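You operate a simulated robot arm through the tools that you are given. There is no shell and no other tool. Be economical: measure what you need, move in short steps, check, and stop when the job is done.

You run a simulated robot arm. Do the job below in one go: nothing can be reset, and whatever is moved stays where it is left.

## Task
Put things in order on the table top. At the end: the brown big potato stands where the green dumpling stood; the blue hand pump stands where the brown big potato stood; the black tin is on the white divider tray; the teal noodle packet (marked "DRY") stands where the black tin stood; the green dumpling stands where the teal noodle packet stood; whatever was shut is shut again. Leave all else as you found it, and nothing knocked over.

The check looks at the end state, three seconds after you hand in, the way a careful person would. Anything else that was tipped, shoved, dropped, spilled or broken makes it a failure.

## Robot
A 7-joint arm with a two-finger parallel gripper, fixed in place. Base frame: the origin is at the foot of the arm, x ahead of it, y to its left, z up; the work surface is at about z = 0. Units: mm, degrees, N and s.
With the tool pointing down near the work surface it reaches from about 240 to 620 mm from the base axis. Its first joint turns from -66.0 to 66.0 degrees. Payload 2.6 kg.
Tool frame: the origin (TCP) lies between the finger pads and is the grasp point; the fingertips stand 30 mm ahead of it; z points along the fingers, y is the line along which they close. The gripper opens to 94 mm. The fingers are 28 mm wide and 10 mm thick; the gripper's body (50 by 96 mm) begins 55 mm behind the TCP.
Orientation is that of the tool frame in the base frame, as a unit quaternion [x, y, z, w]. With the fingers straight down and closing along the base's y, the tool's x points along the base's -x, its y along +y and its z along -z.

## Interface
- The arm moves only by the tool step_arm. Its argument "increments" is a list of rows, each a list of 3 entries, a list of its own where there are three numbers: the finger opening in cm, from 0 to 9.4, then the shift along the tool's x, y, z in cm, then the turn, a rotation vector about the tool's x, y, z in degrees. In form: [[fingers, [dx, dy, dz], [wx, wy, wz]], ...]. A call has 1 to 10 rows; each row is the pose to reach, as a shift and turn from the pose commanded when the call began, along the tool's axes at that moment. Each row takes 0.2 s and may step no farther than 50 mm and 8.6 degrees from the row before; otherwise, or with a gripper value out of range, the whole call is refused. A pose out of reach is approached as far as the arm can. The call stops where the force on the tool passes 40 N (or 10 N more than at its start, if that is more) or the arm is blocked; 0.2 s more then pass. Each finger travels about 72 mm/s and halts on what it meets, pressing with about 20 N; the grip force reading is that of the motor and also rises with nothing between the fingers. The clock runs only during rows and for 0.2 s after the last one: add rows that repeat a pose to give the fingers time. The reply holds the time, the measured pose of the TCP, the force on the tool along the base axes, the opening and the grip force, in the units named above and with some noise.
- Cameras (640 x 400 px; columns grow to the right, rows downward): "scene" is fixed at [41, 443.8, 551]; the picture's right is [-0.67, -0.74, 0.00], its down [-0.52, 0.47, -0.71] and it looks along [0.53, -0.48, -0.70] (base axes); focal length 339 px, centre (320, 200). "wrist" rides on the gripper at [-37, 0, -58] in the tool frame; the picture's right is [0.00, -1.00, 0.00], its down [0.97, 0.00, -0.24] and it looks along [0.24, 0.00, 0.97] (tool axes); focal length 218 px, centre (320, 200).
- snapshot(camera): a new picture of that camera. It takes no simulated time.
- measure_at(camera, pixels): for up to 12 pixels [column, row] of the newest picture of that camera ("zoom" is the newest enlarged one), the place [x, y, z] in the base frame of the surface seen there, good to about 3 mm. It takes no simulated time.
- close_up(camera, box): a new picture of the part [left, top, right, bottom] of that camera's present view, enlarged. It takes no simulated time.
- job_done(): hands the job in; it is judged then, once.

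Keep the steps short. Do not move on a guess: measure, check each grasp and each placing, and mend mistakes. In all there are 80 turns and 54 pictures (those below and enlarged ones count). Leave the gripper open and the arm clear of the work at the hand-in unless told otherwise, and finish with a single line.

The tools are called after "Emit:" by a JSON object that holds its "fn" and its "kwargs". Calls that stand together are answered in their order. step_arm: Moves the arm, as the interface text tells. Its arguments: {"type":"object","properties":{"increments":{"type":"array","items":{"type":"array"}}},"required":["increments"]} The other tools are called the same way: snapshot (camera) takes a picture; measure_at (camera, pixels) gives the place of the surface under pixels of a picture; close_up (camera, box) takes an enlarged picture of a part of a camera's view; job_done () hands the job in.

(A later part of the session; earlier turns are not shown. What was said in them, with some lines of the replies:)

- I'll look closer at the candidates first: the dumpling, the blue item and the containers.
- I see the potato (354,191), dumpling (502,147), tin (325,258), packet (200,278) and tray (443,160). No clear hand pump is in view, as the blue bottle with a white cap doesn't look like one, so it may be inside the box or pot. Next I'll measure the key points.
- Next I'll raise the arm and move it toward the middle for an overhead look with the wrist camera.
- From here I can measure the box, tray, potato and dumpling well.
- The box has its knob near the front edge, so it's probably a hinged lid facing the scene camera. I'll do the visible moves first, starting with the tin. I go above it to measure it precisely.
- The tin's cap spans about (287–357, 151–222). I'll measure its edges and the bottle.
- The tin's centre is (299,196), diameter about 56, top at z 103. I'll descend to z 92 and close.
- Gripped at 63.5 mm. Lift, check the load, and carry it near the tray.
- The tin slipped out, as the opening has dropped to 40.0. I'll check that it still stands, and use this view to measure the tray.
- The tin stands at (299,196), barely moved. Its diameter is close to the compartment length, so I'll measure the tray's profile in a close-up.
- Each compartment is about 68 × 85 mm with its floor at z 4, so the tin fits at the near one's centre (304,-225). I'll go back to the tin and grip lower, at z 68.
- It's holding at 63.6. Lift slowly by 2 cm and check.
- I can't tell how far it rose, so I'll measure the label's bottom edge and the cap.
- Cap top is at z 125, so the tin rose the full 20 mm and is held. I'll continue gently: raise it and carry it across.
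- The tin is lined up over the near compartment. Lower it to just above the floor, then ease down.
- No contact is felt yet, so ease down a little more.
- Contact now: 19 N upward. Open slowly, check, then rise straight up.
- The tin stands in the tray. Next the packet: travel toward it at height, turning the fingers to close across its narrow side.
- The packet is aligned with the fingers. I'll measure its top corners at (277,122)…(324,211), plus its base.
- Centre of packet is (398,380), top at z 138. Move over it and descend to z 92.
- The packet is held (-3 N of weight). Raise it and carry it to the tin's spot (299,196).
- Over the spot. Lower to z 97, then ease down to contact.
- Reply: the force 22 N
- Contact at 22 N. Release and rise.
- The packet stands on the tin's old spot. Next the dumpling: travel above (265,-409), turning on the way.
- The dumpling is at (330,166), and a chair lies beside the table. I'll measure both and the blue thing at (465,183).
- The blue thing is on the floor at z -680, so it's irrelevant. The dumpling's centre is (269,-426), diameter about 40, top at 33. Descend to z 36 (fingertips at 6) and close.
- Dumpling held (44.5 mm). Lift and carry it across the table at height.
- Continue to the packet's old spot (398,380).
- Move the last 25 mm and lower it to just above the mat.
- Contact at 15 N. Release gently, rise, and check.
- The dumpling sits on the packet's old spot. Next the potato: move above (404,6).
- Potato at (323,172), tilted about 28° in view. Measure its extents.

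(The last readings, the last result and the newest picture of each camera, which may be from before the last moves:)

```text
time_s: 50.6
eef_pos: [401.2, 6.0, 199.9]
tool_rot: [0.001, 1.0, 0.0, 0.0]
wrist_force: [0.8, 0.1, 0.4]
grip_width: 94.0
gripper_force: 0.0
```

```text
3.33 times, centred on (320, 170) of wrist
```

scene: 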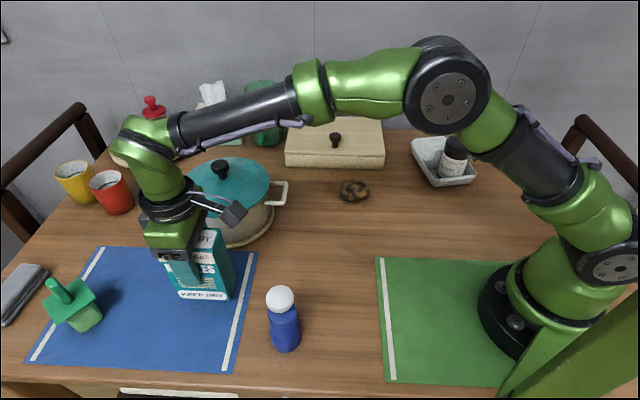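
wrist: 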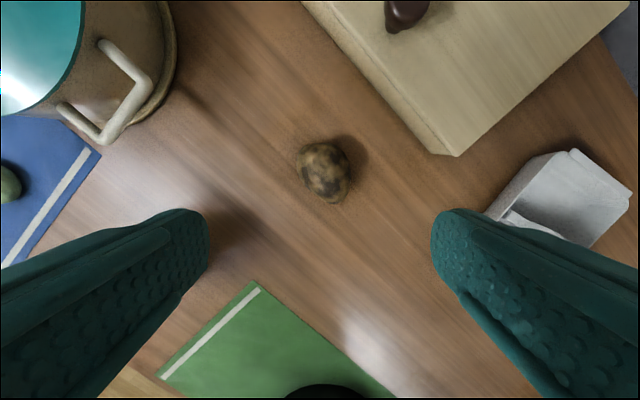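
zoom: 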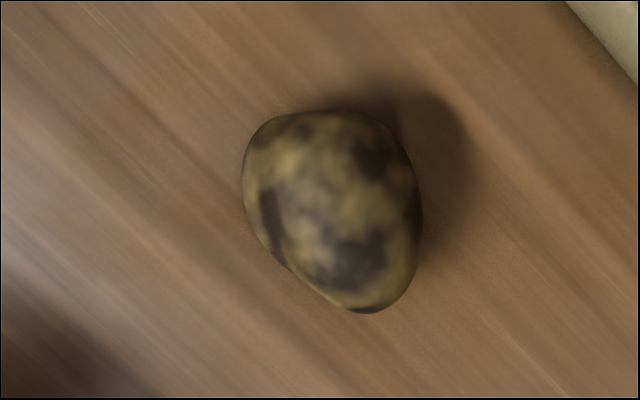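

Potato centre is (410,2), about 60×47, 48 high. Turn −24°, descend to z 38 and close.

Emit:
{"fn": "step_arm", "kwargs": {"increments": [[9.4, [-0.93, -0.35, 2], [0, 0, -8]], [9.4, [-0.93, -0.35, 5], [0, 0, -16]], [9.4, [-0.93, -0.35, 8], [0, 0, -24]], [9.4, [-0.93, -0.35, 12], [0, 0, -24]], [9.4, [-0.93, -0.35, 15], [0, 0, -24]], [8, [-0.93, -0.35, 16.2], [0, 0, -24]], [5.5, [-0.93, -0.35, 16.2], [0, 0, -24]], [3, [-0.93, -0.35, 16.2], [0, 0, -24]], [3, [-0.93, -0.35, 16.2], [0, 0, -24]], [3, [-0.93, -0.35, 16.2], [0, 0, -24]]]}}

Emit:
{"fn": "step_arm", "kwargs": {"increments": [[3, [0, 0, -0.4], [0, 0, 0]], [3, [0, 0, -1.2], [0, 0, 0]], [3, [0, 0, -2.4], [0, 0, 0]], [3, [0, 0, -4], [0, 0, 0]]]}}

Emit:
{"fn": "snapshot", "kwargs": {"camera": "wrist"}}

```text
time_s: 52.8
eef_pos: [407.9, 4.0, 37.9]
tool_rot: [-0.207, 0.978, 0.0, 0.0]
wrist_force: [-0.1, 0.5, -1.5]
grip_width: 54.6
gripper_force: 19.9
```

```text
time_s: 53.8
eef_pos: [410.6, 2.5, 78.2]
tool_rot: [-0.208, 0.978, 0.0, 0.0]
wrist_force: [0.2, -0.5, -1.7]
grip_width: 54.8
gripper_force: 19.8
```

```text
22 pictures are left
```

wrist: 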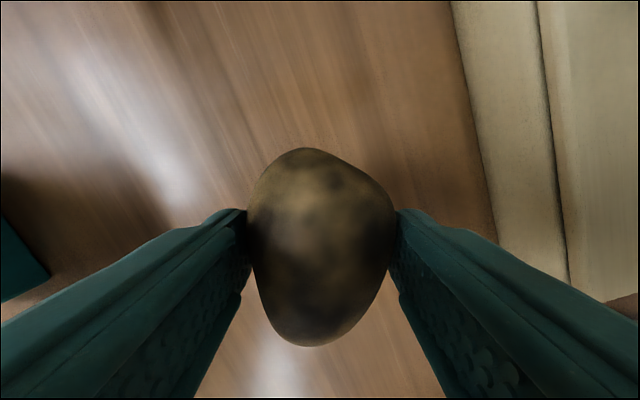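

Potato held. Lift and carry toward the dumpling's old spot (269,-426).

Emit:
{"fn": "step_arm", "kwargs": {"increments": [[3, [0, 0, -4], [0, 0, 0]], [3, [0, 0, -8.5], [0, 0, 0]], [3, [1.5, -1.7, -12], [0, 0, 0]], [3, [4.5, -5, -12.5], [0, 0, 7]], [3, [7.5, -8.3, -12.5], [0, 0, 14]], [3, [10.6, -11.7, -12.5], [0, 0, 21]], [3, [13.7, -15.1, -12.5], [0, 0, 28]], [3, [16.8, -18.5, -12.5], [0, 0, 35]], [3, [19.9, -21.9, -12.5], [0, 0, 42]], [3, [23, -25.3, -12.5], [0, 0, 48]]]}}

```text
time_s: 56.0
eef_pos: [301.3, -319.8, 199.8]
tool_rot: [0.209, 0.978, -0.001, 0.0]
wrist_force: [0.3, 1.0, -1.5]
grip_width: 54.9
gripper_force: 20.4
```

Over to (269,-426), then down to just above the table.

Emit:
{"fn": "step_arm", "kwargs": {"increments": [[3, [-0.5, -4, 0], [0, 0, 0]], [3, [-1, -8, 0], [0, 0, 0]], [3, [-1.37, -11, 1], [0, 0, 0]], [3, [-1.37, -11, 5], [0, 0, 0]], [3, [-1.37, -11, 9], [0, 0, 0]], [3, [-1.37, -11, 13], [0, 0, 0]], [3, [-1.37, -11, 15], [0, 0, 0]], [3, [-1.37, -11, 15.8], [0, 0, 0]], [3, [-1.37, -11, 16.1], [0, 0, 0]], [3, [-1.37, -11, 16.1], [0, 0, 0]]]}}

Emit:
{"fn": "step_arm", "kwargs": {"increments": [[3, [0, 0, 0.1], [0, 0, 0]], [3, [0, 0, 0.2], [0, 0, 0]], [3, [0, 0, 0.2], [0, 0, 0]]]}}

```text
time_s: 58.2
eef_pos: [271.2, -427.7, 39.5]
tool_rot: [0.208, 0.978, 0.001, 0.0]
wrist_force: [0.1, -0.7, -1.4]
grip_width: 54.7
gripper_force: 20.2
```

```text
time_s: 59.0
eef_pos: [271.8, -428.1, 38.0]
tool_rot: [0.208, 0.978, -0.001, 0.002]
wrist_force: [1.4, 5.1, 11.8]
grip_width: 54.9
gripper_force: 20.0
```

Contact at 12 N. Release gently and rise.

Emit:
{"fn": "step_arm", "kwargs": {"increments": [[5.7, [0, 0, -0.05], [0, 0, 0]], [6.3, [0, 0, -0.05], [0, 0, 0]], [7.2, [0, 0, -0.05], [0, 0, 0]], [8.4, [0, 0, -0.1], [0, 0, 0]], [8.4, [0, 0, -3], [0, 0, 0]], [8.4, [0, 0, -7], [0, 0, 0]], [8.4, [0, 0, -12], [0, 0, 0]], [9.4, [0, 0, -17], [0, 0, 0]], [9.4, [0, 0, -20], [0, 0, 0]]]}}

Emit:
{"fn": "snapshot", "kwargs": {"camera": "wrist"}}

Emit:
{"fn": "snapshot", "kwargs": {"camera": "scene"}}

```text
time_s: 61.0
eef_pos: [268.5, -428.3, 236.8]
tool_rot: [0.208, 0.978, 0.0, 0.0]
wrist_force: [-0.1, 0.1, 0.0]
grip_width: 93.9
gripper_force: 0.1
```

```text
21 pictures are left
```

wrist: 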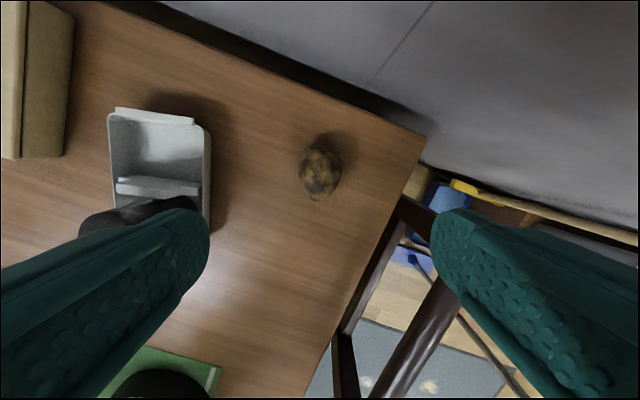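

```text
20 pictures are left
```

scene: 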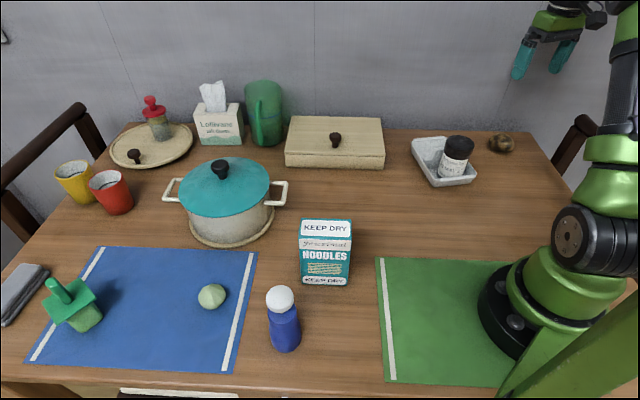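

Four items are done. Now I look for the pump, starting with the box: move above its knob at (531,-53) with the fingers closing along its front edge.

Emit:
{"fn": "step_arm", "kwargs": {"increments": [[9.4, [-0.9, 4.5, 0], [0, 0, 3]], [9.4, [-1.8, 9, 0], [0, 0, 6]], [9.4, [-2.7, 13.6, 0], [0, 0, 9]], [9.4, [-3.5, 18.1, 0], [0, 0, 12]], [9.4, [-4.4, 22.6, 0], [0, 0, 15]], [9.4, [-5.3, 27.2, 0], [0, 0, 18]], [9.4, [-6.1, 31.8, 0], [0, 0, 21]], [9.4, [-7, 36.3, 0.5], [0, 0, 22.6]], [9.4, [-7.9, 40.9, 1], [0, 0, 22.6]], [9.4, [-8.7, 44.9, 2], [0, 0, 22.6]]]}}

Emit:
{"fn": "snapshot", "kwargs": {"camera": "wrist"}}

```text
time_s: 63.2
eef_pos: [532.3, -51.9, 218.9]
tool_rot: [0.396, 0.918, -0.001, 0.0]
wrist_force: [-0.1, 0.0, 0.4]
grip_width: 93.8
gripper_force: 0.1
```

```text
19 pictures are left
```

wrist: 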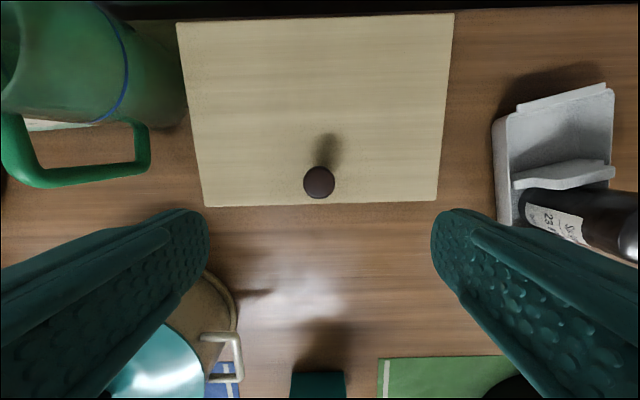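

Emit:
{"fn": "measure_at", "kwargs": {"camera": "wrist", "pixels": [[319, 182], [307, 182], [332, 182], [319, 194], [180, 26], [452, 16], [434, 200], [206, 204], [320, 60], [320, 30]]}}

```text
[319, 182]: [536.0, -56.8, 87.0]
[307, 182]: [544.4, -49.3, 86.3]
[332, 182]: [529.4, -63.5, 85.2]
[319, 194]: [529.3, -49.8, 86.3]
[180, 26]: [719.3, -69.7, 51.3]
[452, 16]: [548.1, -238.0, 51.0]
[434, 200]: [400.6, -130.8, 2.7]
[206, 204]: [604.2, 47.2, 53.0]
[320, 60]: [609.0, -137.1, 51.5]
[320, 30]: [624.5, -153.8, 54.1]
```

The knob's centre is (536,-56), 24 wide, top at z 87. Descend so the tips are just above the lid (z 86) and close.

Emit:
{"fn": "step_arm", "kwargs": {"increments": [[7, [-0.6, 0, 3], [0, 0, 0]], [6, [-0.6, 0, 7], [0, 0, 0]], [6, [-0.6, 0, 11], [0, 0, 0]], [6, [-0.6, 0, 13.3], [0, 0, 0]], [3, [-0.6, 0, 13.3], [0, 0, 0]], [1, [-0.6, 0, 13.3], [0, 0, 0]], [1, [-0.6, 0, 13.3], [0, 0, 0]], [1, [-0.6, 0, 13.3], [0, 0, 0]]]}}

```text
time_s: 65.0
eef_pos: [536.1, -56.5, 85.6]
tool_rot: [0.395, 0.919, 0.001, -0.001]
wrist_force: [2.8, 3.5, -0.7]
grip_width: 29.8
gripper_force: 20.4
```

Knob gripped. I'll lift along a small hinge arc of about 10° and read the forces.

Emit:
{"fn": "step_arm", "kwargs": {"increments": [[1, [-0.1, 0, -0.6], [0, 0, 0]], [1, [-0.33, 0, -1.2], [0, 0, 0]], [1, [-0.6, 0, -1.8], [0, 0, 0]], [1, [-0.86, 0, -2.36], [0, 0, 0]]]}}

Emit:
{"fn": "close_up", "kwargs": {"camera": "scene", "box": [240, 60, 440, 200]}}

```text
time_s: 66.0
eef_pos: [542.1, -64.3, 110.1]
tool_rot: [0.395, 0.919, 0.0, 0.0]
wrist_force: [-1.5, 0.4, -0.2]
grip_width: 29.8
gripper_force: 20.3
```

```text
2.86 times, centred on (340, 130) of scene
```

zoom: 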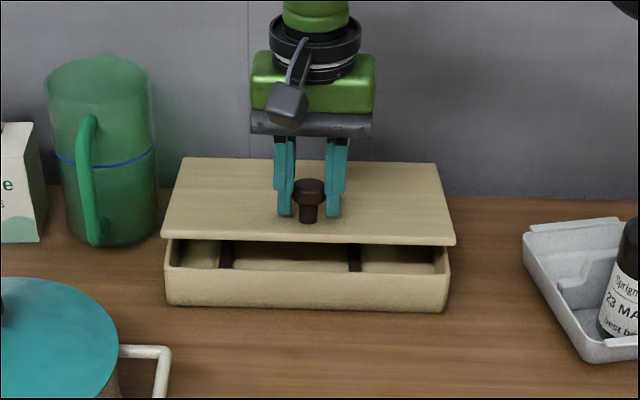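

It's a hinged lid with compartments inside. Open farther, to about 40°, and look in.

Emit:
{"fn": "step_arm", "kwargs": {"increments": [[1, [-0.55, 0, -1.12], [0, 0, 0]], [1, [-1.2, 0, -2.19], [0, 0, 0]], [1, [-1.94, 0, -3.2], [0, 0, 0]], [1, [-2.78, 0, -4.14], [0, 0, 0]], [1, [-3.69, 0, -5], [0, 0, 0]], [1, [-4.68, 0, -5.79], [0, 0, 0]]]}}

Emit:
{"fn": "close_up", "kwargs": {"camera": "scene", "box": [240, 60, 440, 200]}}

```text
time_s: 67.4
eef_pos: [574.0, -97.8, 166.4]
tool_rot: [0.395, 0.918, 0.0, 0.0]
wrist_force: [-0.6, 1.3, -4.4]
grip_width: 29.6
gripper_force: 20.7
```

```text
2.86 times, centred on (340, 130) of scene
```

zoom: 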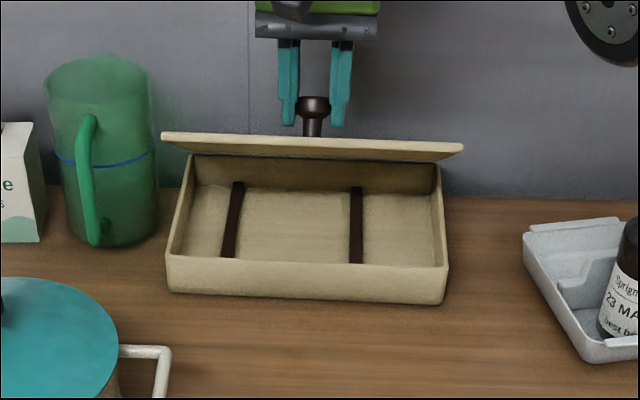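

The box looks empty. I'll check how much floor near the front wall is hidden.

Emit:
{"fn": "measure_at", "kwargs": {"camera": "zoom", "pixels": [[290, 256], [200, 250], [400, 256], [290, 266], [290, 200], [238, 220], [356, 225]]}}

```text
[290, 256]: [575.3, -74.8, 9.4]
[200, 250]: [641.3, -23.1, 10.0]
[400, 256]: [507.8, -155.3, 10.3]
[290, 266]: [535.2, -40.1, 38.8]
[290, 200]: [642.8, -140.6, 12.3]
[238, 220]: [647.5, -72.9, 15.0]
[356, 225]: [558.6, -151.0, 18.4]
```

Only a thin sliver along the front wall is hidden, so the pump is very likely in the pot. Close the box by the reverse arc.

Emit:
{"fn": "step_arm", "kwargs": {"increments": [[1, [0.99, 0, 0.79], [0, 0, 0]], [1, [1.9, 0, 1.65], [0, 0, 0]], [1, [2.74, 0, 2.59], [0, 0, 0]], [1, [3.48, 0, 3.6], [0, 0, 0]], [1, [4.13, 0, 4.67], [0, 0, 0]], [1, [4.68, 0, 5.79], [0, 0, 0]], [1, [5.18, 0, 6.97], [0, 0, 0]], [1, [5.45, 0, 7.8], [0, 0, 0]], [1, [5.54, 0, 8.15], [0, 0, 0]], [1, [5.54, 0, 8.15], [0, 0, 0]]]}}

Emit:
{"fn": "step_arm", "kwargs": {"increments": [[3.6, [0, 0, 0], [0, 0, 0]], [5, [0, 0, 0], [0, 0, 0]], [6, [0, 0, -0.5], [0, 0, 0]], [6, [0, 0, -4], [0, 0, 0]], [6, [0, 0, -8.5], [0, 0, 0]], [7, [0, 0, -13], [0, 0, 0]], [9.4, [0, 0, -17], [0, 0, 0]], [9.4, [0, 0, -20], [0, 0, 0]]]}}

Emit:
{"fn": "snapshot", "kwargs": {"camera": "scene"}}

```text
time_s: 69.6
eef_pos: [537.7, -57.6, 84.9]
tool_rot: [0.396, 0.918, 0.0, 0.002]
wrist_force: [2.0, -5.0, 11.3]
grip_width: 29.7
gripper_force: 20.0
```

```text
time_s: 71.4
eef_pos: [537.8, -57.5, 285.4]
tool_rot: [0.396, 0.918, 0.0, 0.0]
wrist_force: [-0.1, 0.0, 0.0]
grip_width: 93.8
gripper_force: 0.0
```

```text
16 pictures are left
```

scene: 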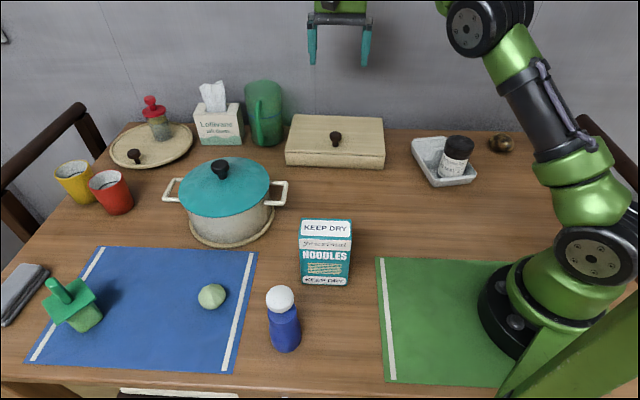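

The box is shut again. Now to the pot lid's knob at (546,242,150).

Emit:
{"fn": "step_arm", "kwargs": {"increments": [[9.4, [2.1, 2.1, 0], [0, 0, -7.5]], [9.4, [4.3, 4.3, 0], [0, 0, -15]], [9.4, [6.4, 6.4, 0], [0, 0, -22.5]], [9.4, [8.5, 8.5, 0], [0, 0, -30]], [9.4, [10.6, 10.6, 0], [0, 0, -37.5]], [9.4, [12.8, 12.7, 0], [0, 0, -45]], [9.4, [14.9, 14.8, 0], [0, 0, -52.5]], [9.4, [17, 17, 0], [0, 0, -60]], [9.4, [19.2, 19.1, 0], [0, 0, -67.5]], [9.4, [21.3, 21.2, 0], [0, 0, -75]]]}}

Emit:
{"fn": "snapshot", "kwargs": {"camera": "wrist"}}

```text
time_s: 73.6
eef_pos: [507.2, 264.3, 264.5]
tool_rot: [-0.249, 0.968, 0.002, 0.005]
wrist_force: [0.4, 0.0, -0.1]
grip_width: 94.1
gripper_force: 0.1
out of reach, approached as far as the arm can: row 8, 9, 10
```

```text
15 pictures are left
```

wrist: 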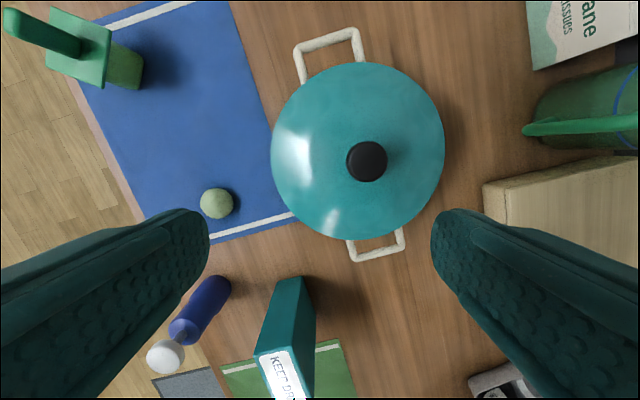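

The arm hit its reach limit here. Measure the knob and the lid.

Emit:
{"fn": "measure_at", "kwargs": {"camera": "wrist", "pixels": [[367, 161], [348, 162], [386, 161], [367, 142], [367, 180], [358, 65], [358, 236], [275, 150], [442, 150], [360, 205]]}}

Emit:
{"fn": "step_arm", "kwargs": {"increments": [[9.4, [0, 0, 2], [0, 0, 0]], [9.4, [0, 0, 4], [0, 0, 0]]]}}

```text
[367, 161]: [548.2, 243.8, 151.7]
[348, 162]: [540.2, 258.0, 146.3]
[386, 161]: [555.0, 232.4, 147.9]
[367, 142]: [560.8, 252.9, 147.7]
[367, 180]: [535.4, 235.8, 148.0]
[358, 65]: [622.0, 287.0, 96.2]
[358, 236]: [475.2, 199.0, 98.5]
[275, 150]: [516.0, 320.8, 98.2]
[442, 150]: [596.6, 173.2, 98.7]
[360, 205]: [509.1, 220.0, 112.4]
```

```text
time_s: 74.2
eef_pos: [506.5, 265.9, 226.1]
tool_rot: [-0.245, 0.969, 0.001, 0.0]
wrist_force: [0.3, 0.0, -1.0]
grip_width: 93.9
gripper_force: 0.0
```

Knob centre is (548,244), top at z 152; lid rim at z 98, radius 85. Move above it at z ~187.

Emit:
{"fn": "step_arm", "kwargs": {"increments": [[9.4, [-0.9, -1.3, 1.3], [0, 0, 0]], [9.4, [-1.8, -2.6, 2.6], [0, 0, 0]], [9.4, [-2.6, -3.9, 3.9], [0, 0, 0]], [9.4, [-2.6, -3.9, 3.9], [0, 0, 0]]]}}

```text
time_s: 75.2
eef_pos: [546.6, 245.9, 185.8]
tool_rot: [-0.245, 0.969, 0.0, 0.0]
wrist_force: [0.2, 0.6, -0.3]
grip_width: 93.9
gripper_force: 0.0
```

That's reachable. Descend to z 150 and close on the knob.

Emit:
{"fn": "step_arm", "kwargs": {"increments": [[7, [-0.1, -0.1, 1.5], [0, 0, 0]], [7, [-0.1, -0.1, 3.5], [0, 0, 0]], [4, [-0.1, -0.1, 3.5], [0, 0, 0]], [1.5, [-0.1, -0.1, 3.5], [0, 0, 0]], [1.5, [-0.1, -0.1, 3.5], [0, 0, 0]], [1.5, [-0.1, -0.1, 3.5], [0, 0, 0]]]}}

Emit:
{"fn": "step_arm", "kwargs": {"increments": [[1.5, [0, 0, -0.4], [0, 0, 0]], [1.5, [0, 0, -1], [0, 0, 0]], [1.5, [0, 0, -2], [0, 0, 0]], [1.5, [0, 0, -3.2], [0, 0, 0]]]}}

Emit:
{"fn": "close_up", "kwargs": {"camera": "scene", "box": [130, 100, 330, 260]}}

```text
time_s: 76.6
eef_pos: [549.7, 244.8, 151.0]
tool_rot: [-0.245, 0.97, 0.0, -0.001]
wrist_force: [4.5, -5.8, 1.0]
grip_width: 33.1
gripper_force: 19.8
```

```text
time_s: 77.6
eef_pos: [546.6, 243.8, 182.3]
tool_rot: [-0.245, 0.969, 0.0, 0.0]
wrist_force: [-0.7, 0.2, -1.9]
grip_width: 33.3
gripper_force: 19.4
```

```text
2.50 times, centred on (230, 180) of scene
```

zoom: 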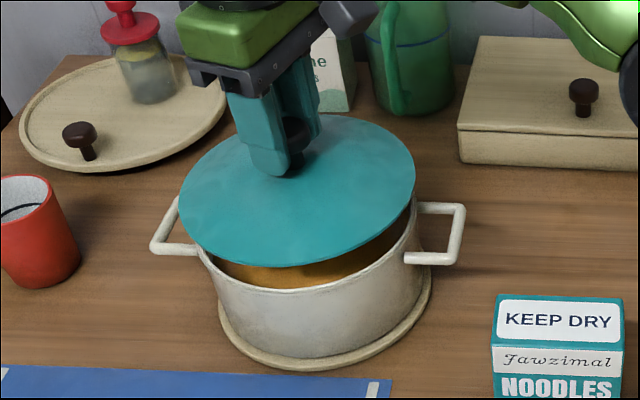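

The pot holds an orange soup and no pump. Put the lid straight back down.

Emit:
{"fn": "step_arm", "kwargs": {"increments": [[1.5, [0, 0, 1.2], [0, 0, 0]], [1.5, [0, 0, 2.2], [0, 0, 0]], [1.5, [0, 0, 2.8], [0, 0, 0]], [1.5, [0, 0, 3.2], [0, 0, 0]], [1.5, [0, 0, 3.2], [0, 0, 0]]]}}

Emit:
{"fn": "close_up", "kwargs": {"camera": "scene", "box": [130, 100, 330, 260]}}

```text
time_s: 78.8
eef_pos: [551.0, 244.3, 151.5]
tool_rot: [-0.245, 0.969, 0.0, 0.001]
wrist_force: [-1.6, -0.5, 6.2]
grip_width: 33.1
gripper_force: 20.1
```

```text
2.50 times, centred on (230, 180) of scene
```

zoom: 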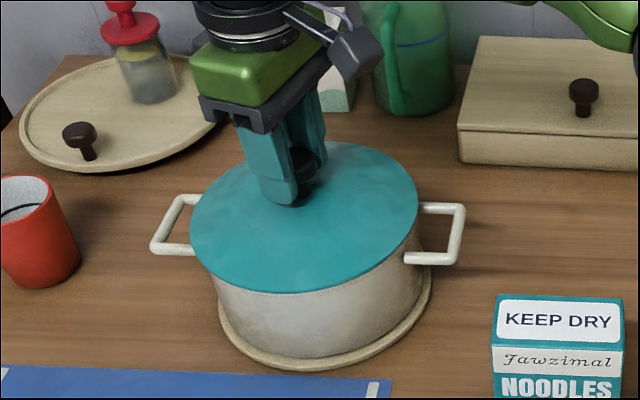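

The lid is seated. Release, rise, and go to the blue bottle, the only blue object, to examine it.

Emit:
{"fn": "step_arm", "kwargs": {"increments": [[4.5, [0, 0, 0], [0, 0, 0]], [6.5, [0, 0, 0], [0, 0, 0]], [6.5, [0, 0, -1.5], [0, 0, 0]], [6.5, [0, 0, -4], [0, 0, 0]], [6.5, [1.5, 1.5, -6], [0, 0, 0]], [7, [4.5, 4.4, -8], [0, 0, 0]], [8, [7.7, 7.5, -9], [0, 0, 0]], [9.4, [11, 10.7, -10], [0, 0, 0]], [9.4, [14.2, 13.9, -10], [0, 0, 0]], [9.4, [17.2, 16.9, -10], [0, 0, 0]]]}}

Emit:
{"fn": "close_up", "kwargs": {"camera": "wrist", "box": [160, 50, 480, 250]}}

Emit:
{"fn": "close_up", "kwargs": {"camera": "scene", "box": [240, 270, 330, 360]}}

```text
time_s: 81.0
eef_pos: [318.1, 309.5, 247.8]
tool_rot: [-0.245, 0.97, 0.001, -0.001]
wrist_force: [0.4, -0.3, 0.3]
grip_width: 93.9
gripper_force: 0.0
out of reach, approached as far as the arm can: row 4
```

```text
2.00 times, centred on (320, 150) of wrist
```

zoom: 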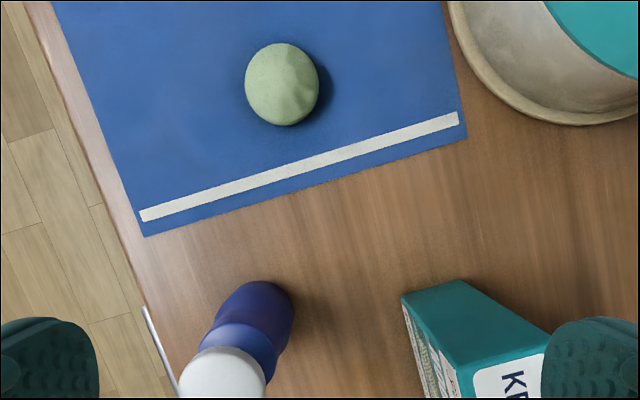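

```text
4.44 times, centred on (285, 315) of scene
```

zoom: 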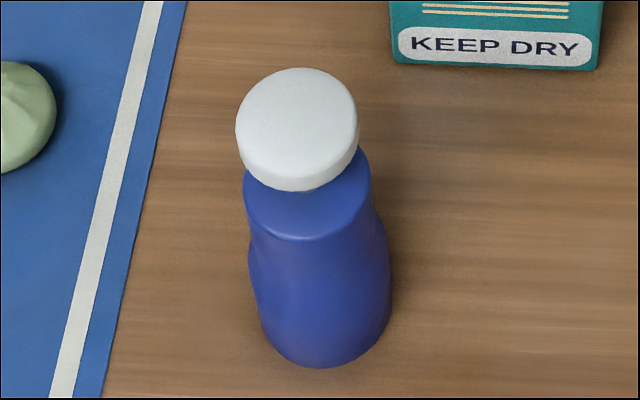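

The white top looks like a push button on a waisted body. There's also a metal bar below the table edge at wrist pixel (235,215), perhaps a drawer handle. I'll measure it and look.

Emit:
{"fn": "snapshot", "kwargs": {"camera": "wrist"}}

Emit:
{"fn": "close_up", "kwargs": {"camera": "scene", "box": [60, 330, 320, 400]}}

Emit:
{"fn": "measure_at", "kwargs": {"camera": "scene", "pixels": [[125, 391], [180, 394], [240, 396], [118, 397], [105, 390], [180, 383], [250, 386], [281, 297], [285, 345]]}}

```text
10 pictures are left
```

wrist: 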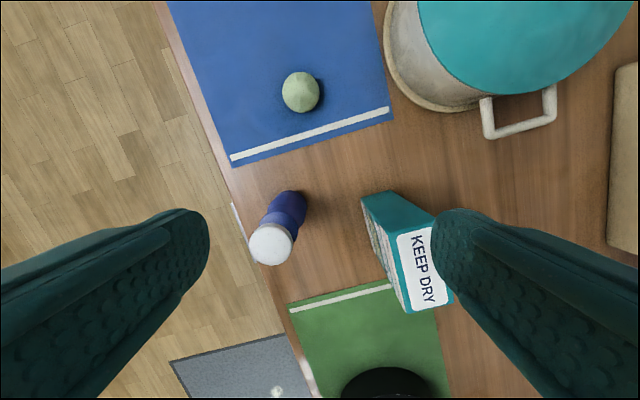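

```text
2.46 times, centred on (190, 365) of scene
```

zoom: 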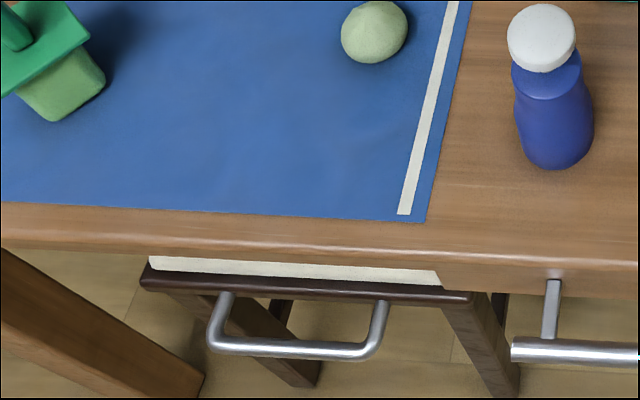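

```text
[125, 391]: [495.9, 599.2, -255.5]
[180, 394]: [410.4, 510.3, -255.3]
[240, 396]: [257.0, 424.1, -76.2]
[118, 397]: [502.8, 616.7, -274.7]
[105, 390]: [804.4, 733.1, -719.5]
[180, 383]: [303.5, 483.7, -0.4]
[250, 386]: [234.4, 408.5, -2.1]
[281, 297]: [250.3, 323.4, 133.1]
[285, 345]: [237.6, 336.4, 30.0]
```

There are two handles below the table's front edge, so probably drawers. Measure them.

Emit:
{"fn": "measure_at", "kwargs": {"camera": "zoom", "pixels": [[300, 348], [225, 345], [365, 350], [225, 305], [385, 310], [575, 350], [520, 352], [630, 352], [552, 295], [552, 315], [560, 275], [300, 240]]}}

Emit:
{"fn": "close_up", "kwargs": {"camera": "scene", "box": [220, 300, 420, 420]}}

```text
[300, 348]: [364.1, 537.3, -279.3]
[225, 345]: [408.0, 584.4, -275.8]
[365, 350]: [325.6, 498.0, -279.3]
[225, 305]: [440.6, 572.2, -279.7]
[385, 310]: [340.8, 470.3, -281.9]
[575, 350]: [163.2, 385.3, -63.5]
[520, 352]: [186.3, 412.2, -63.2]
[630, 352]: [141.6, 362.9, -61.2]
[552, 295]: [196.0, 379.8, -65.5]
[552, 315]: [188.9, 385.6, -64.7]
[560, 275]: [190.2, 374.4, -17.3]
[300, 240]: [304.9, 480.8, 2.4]
```

```text
refused: 420 is not a number from 0 to 400
```

The U-handle belongs to a stool. The bar is a handle below the table front at azimuth ≥66°, out of the arm's range. So the push-top blue bottle, the only blue thing standing on the table, is the hand pump. I'll measure it for the grasp.

Emit:
{"fn": "measure_at", "kwargs": {"camera": "wrist", "pixels": [[271, 245], [253, 245], [290, 245], [271, 228], [271, 262], [280, 215], [295, 222], [292, 196], [303, 208], [275, 206]]}}

Emit:
{"fn": "measure_at", "kwargs": {"camera": "scene", "pixels": [[281, 287], [281, 305], [268, 297], [293, 297], [272, 340], [299, 335], [286, 351], [273, 325], [297, 318], [283, 312]]}}

```text
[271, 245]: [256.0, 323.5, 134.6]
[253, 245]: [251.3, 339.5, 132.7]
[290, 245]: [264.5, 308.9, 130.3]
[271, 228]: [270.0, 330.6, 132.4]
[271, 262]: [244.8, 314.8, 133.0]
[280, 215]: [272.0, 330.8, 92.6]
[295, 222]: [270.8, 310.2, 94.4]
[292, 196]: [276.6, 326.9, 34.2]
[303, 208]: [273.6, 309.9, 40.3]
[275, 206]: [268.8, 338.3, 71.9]
```

```text
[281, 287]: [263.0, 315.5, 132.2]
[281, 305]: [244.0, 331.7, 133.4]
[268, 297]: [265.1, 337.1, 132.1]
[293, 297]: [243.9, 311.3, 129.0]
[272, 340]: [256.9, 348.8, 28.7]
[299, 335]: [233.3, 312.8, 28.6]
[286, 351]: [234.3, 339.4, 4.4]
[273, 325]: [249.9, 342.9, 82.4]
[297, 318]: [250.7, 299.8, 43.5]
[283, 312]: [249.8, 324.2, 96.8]
```

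Pump centre is (256,323), top at z 134. Move over it, then descend to z 86 so the palm stays clear of the push-top.

Emit:
{"fn": "step_arm", "kwargs": {"increments": [[9.4, [2.4, 2.1, 0], [0, 0, 0]], [9.4, [4.81, 4.14, 0], [0, 0, 0]], [9.4, [4.81, 4.14, 3.5], [0, 0, 0]], [9.4, [4.81, 4.14, 7.5], [0, 0, 0]], [9.4, [4.81, 4.14, 11.5], [0, 0, 0]], [9.4, [4.81, 4.14, 14.5], [0, 0, 0]], [9.4, [4.81, 4.14, 16.2], [0, 0, 0]], [9.4, [4.81, 4.14, 16.2], [0, 0, 0]]]}}

Emit:
{"fn": "step_arm", "kwargs": {"increments": [[7, [0, 0, 0], [0, 0, 0]], [5, [0, 0, 0], [0, 0, 0]], [2.5, [0, 0, 0], [0, 0, 0]], [2.5, [0, 0, 0], [0, 0, 0]], [2.5, [0, 0, 0], [0, 0, 0]]]}}

Emit:
{"fn": "step_arm", "kwargs": {"increments": [[2.5, [0, 0, -0.3], [0, 0, 0]], [2.5, [0, 0, -0.8], [0, 0, 0]], [2.5, [0, 0, -1.6], [0, 0, 0]], [2.5, [0, 0, -2.5], [0, 0, 0]]]}}

Emit:
{"fn": "close_up", "kwargs": {"camera": "scene", "box": [220, 220, 360, 380]}}

```text
time_s: 82.8
eef_pos: [255.8, 324.8, 87.8]
tool_rot: [-0.245, 0.969, 0.0, 0.0]
wrist_force: [0.8, -1.1, 0.1]
grip_width: 93.8
gripper_force: 0.0
```

```text
time_s: 84.0
eef_pos: [255.5, 325.9, 87.9]
tool_rot: [-0.246, 0.969, -0.001, 0.0]
wrist_force: [-0.3, -0.1, 0.4]
grip_width: 42.8
gripper_force: 20.1
```

```text
time_s: 85.0
eef_pos: [255.6, 325.4, 114.3]
tool_rot: [-0.245, 0.969, 0.0, 0.001]
wrist_force: [0.9, 0.4, -1.5]
grip_width: 42.8
gripper_force: 20.3
```

```text
2.50 times, centred on (290, 300) of scene
```

zoom: 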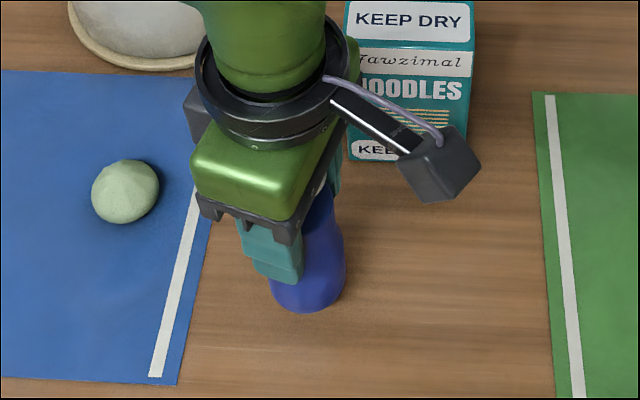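

The pump is held at its waist and rising. Raise well above the packet (z 265), then carry it to the potato's spot (410,3).

Emit:
{"fn": "step_arm", "kwargs": {"increments": [[2.5, [0, 0, -2], [0, 0, 0]], [2.5, [0, 0, -5], [0, 0, 0]], [2.5, [0, 0, -8.5], [0, 0, 0]], [2.5, [0, 0, -12], [0, 0, 0]], [2.5, [0, 0, -15.1], [0, 0, 0]], [2.5, [0.1, -2.5, -15.1], [0, 0, 0]], [2.5, [0.3, -6, -15.1], [0, 0, 0]], [2.5, [0.5, -10, -15.1], [0, 0, 0]], [2.5, [0.7, -14, -15.1], [0, 0, 0]], [2.5, [0.9, -18, -15.1], [0, 0, 0]]]}}

Emit:
{"fn": "step_arm", "kwargs": {"increments": [[2.5, [0.2, -4, 0], [0, 0, 0]], [2.5, [0.4, -8, 0], [0, 0, 0]], [2.5, [0.6, -12, 0], [0, 0, 0]], [2.5, [0.8, -15.5, 0], [0, 0, 0]], [2.5, [0.86, -17.7, 0], [0, 0, 0]], [2.5, [0.86, -17.7, 0], [0, 0, 0]]]}}

Emit:
{"fn": "close_up", "kwargs": {"camera": "scene", "box": [230, 40, 430, 300]}}

```text
time_s: 87.2
eef_pos: [332.4, 161.4, 265.4]
tool_rot: [-0.246, 0.969, 0.0, 0.0]
wrist_force: [0.1, 0.4, -1.4]
grip_width: 42.6
gripper_force: 20.0
```

```text
time_s: 88.6
eef_pos: [409.1, -0.3, 265.7]
tool_rot: [-0.245, 0.969, 0.0, 0.0]
wrist_force: [-0.5, 0.3, -2.2]
grip_width: 42.5
gripper_force: 20.6
```

```text
1.54 times, centred on (330, 170) of scene
```

zoom: 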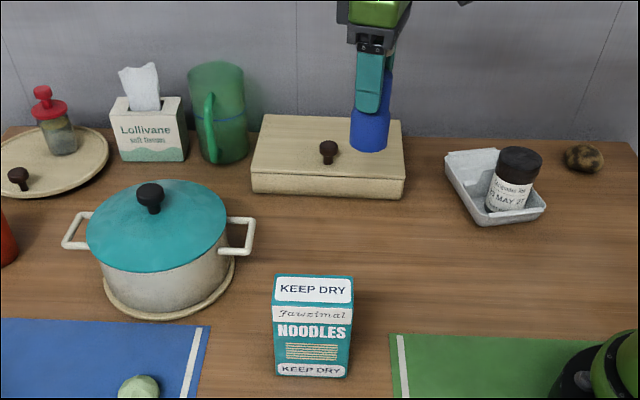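

It hangs upright. Lower to z ~91, then ease to contact.

Emit:
{"fn": "step_arm", "kwargs": {"increments": [[2.5, [-0.2, 0.2, 3], [0, 0, 0]], [2.5, [-0.2, 0.2, 7], [0, 0, 0]], [2.5, [-0.2, 0.2, 11], [0, 0, 0]], [2.5, [-0.2, 0.2, 14.5], [0, 0, 0]], [2.5, [-0.2, 0.2, 16.5], [0, 0, 0]], [2.5, [-0.2, 0.2, 17.2], [0, 0, 0]], [2.5, [-0.2, 0.2, 17.4], [0, 0, 0]], [2.5, [-0.2, 0.2, 17.4], [0, 0, 0]]]}}

Emit:
{"fn": "step_arm", "kwargs": {"increments": [[2.5, [0, 0, 0.1], [0, 0, 0]], [2.5, [0, 0, 0.2], [0, 0, 0]], [2.5, [0, 0, 0.3], [0, 0, 0]], [2.5, [0, 0, 0.3], [0, 0, 0]]]}}

```text
time_s: 90.4
eef_pos: [410.5, 7.2, 91.1]
tool_rot: [-0.246, 0.969, 0.0, 0.0]
wrist_force: [0.0, -0.2, -1.1]
grip_width: 42.6
gripper_force: 19.9
```

```text
time_s: 91.4
eef_pos: [411.4, 5.9, 87.8]
tool_rot: [-0.245, 0.97, 0.0, 0.0]
wrist_force: [-0.6, -0.5, 3.5]
grip_width: 42.5
gripper_force: 20.0
```

Just touching (3.5 N). Press 1 mm more, then release and rise.

Emit:
{"fn": "step_arm", "kwargs": {"increments": [[2.5, [0, 0, 0.1], [0, 0, 0]], [4.5, [0, 0, 0.05], [0, 0, 0]], [5.5, [0, 0, 0], [0, 0, 0]], [7.5, [0, 0, 0], [0, 0, 0]], [9, [0, 0, 0], [0, 0, 0]], [9.4, [0, 0, -3], [0, 0, 0]], [9.4, [0, 0, -7], [0, 0, 0]], [9.4, [0, 0, -12], [0, 0, 0]], [9.4, [0, 0, -16], [0, 0, 0]], [9.4, [0, 0, -20], [0, 0, 0]]]}}

Emit:
{"fn": "step_arm", "kwargs": {"increments": [[9.4, [3, 0, -2], [0, 0, 0]], [9.4, [6, 0, -4], [0, 0, 0]], [9.4, [9, 0, -5], [0, 0, 0]], [9.4, [11, 0, -5], [0, 0, 0]]]}}

Emit:
{"fn": "snapshot", "kwargs": {"camera": "scene"}}

Emit:
{"fn": "snapshot", "kwargs": {"camera": "wrist"}}

```text
time_s: 93.6
eef_pos: [411.3, 5.0, 288.7]
tool_rot: [-0.245, 0.969, 0.0, 0.001]
wrist_force: [-0.3, 0.1, 0.4]
grip_width: 93.9
gripper_force: 0.0
```

```text
time_s: 94.6
eef_pos: [313.3, -45.7, 338.0]
tool_rot: [-0.245, 0.97, 0.0, 0.001]
wrist_force: [-0.4, -0.5, -0.6]
grip_width: 93.6
gripper_force: 0.2
```

```text
6 pictures are left
```

scene: 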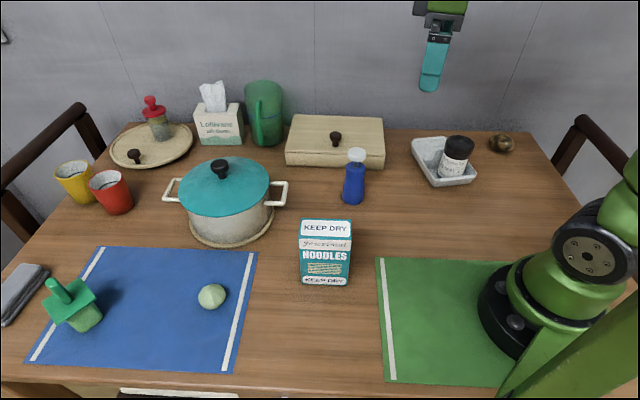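

```text
5 pictures are left
```

wrist: 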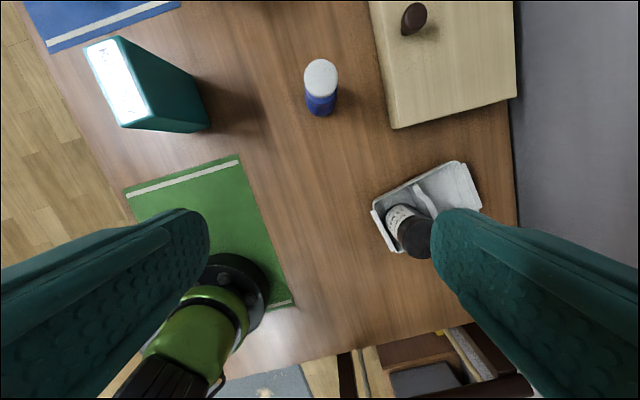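

From this angle it clearly reads as a pump: a white head on a thin stem. One last close look at the pot and box to confirm they're shut.

Emit:
{"fn": "close_up", "kwargs": {"camera": "scene", "box": [150, 90, 400, 250]}}

Emit:
{"fn": "measure_at", "kwargs": {"camera": "wrist", "pixels": [[320, 73], [310, 73], [331, 73], [455, 60], [395, 125]]}}

```text
2.50 times, centred on (275, 170) of scene
```

zoom: 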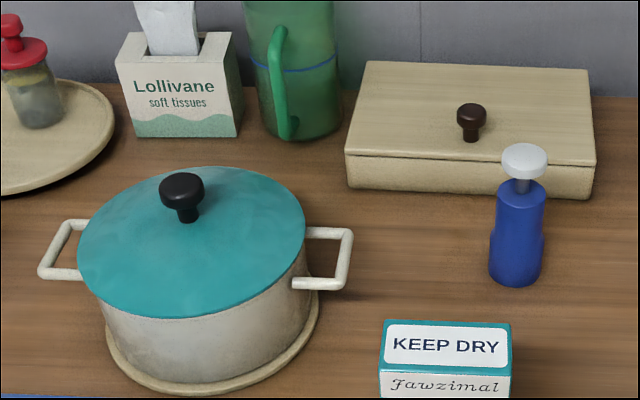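

```text
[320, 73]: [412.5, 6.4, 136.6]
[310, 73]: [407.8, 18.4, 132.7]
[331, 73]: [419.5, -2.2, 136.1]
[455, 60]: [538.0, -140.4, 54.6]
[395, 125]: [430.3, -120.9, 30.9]
```

The box and pot are shut, the pump stands at (412,6), everything is upright, and the arm is clear and open. Handing in.

Emit:
{"fn": "job_done", "kwargs": {}}

```text
The job is handed in.
```

I handed the job in with all five items in their new places and upright, and the box and pot I opened to look for the pump shut again; I took the blue push-top bottle, the only blue object on the table, to be the hand pump.
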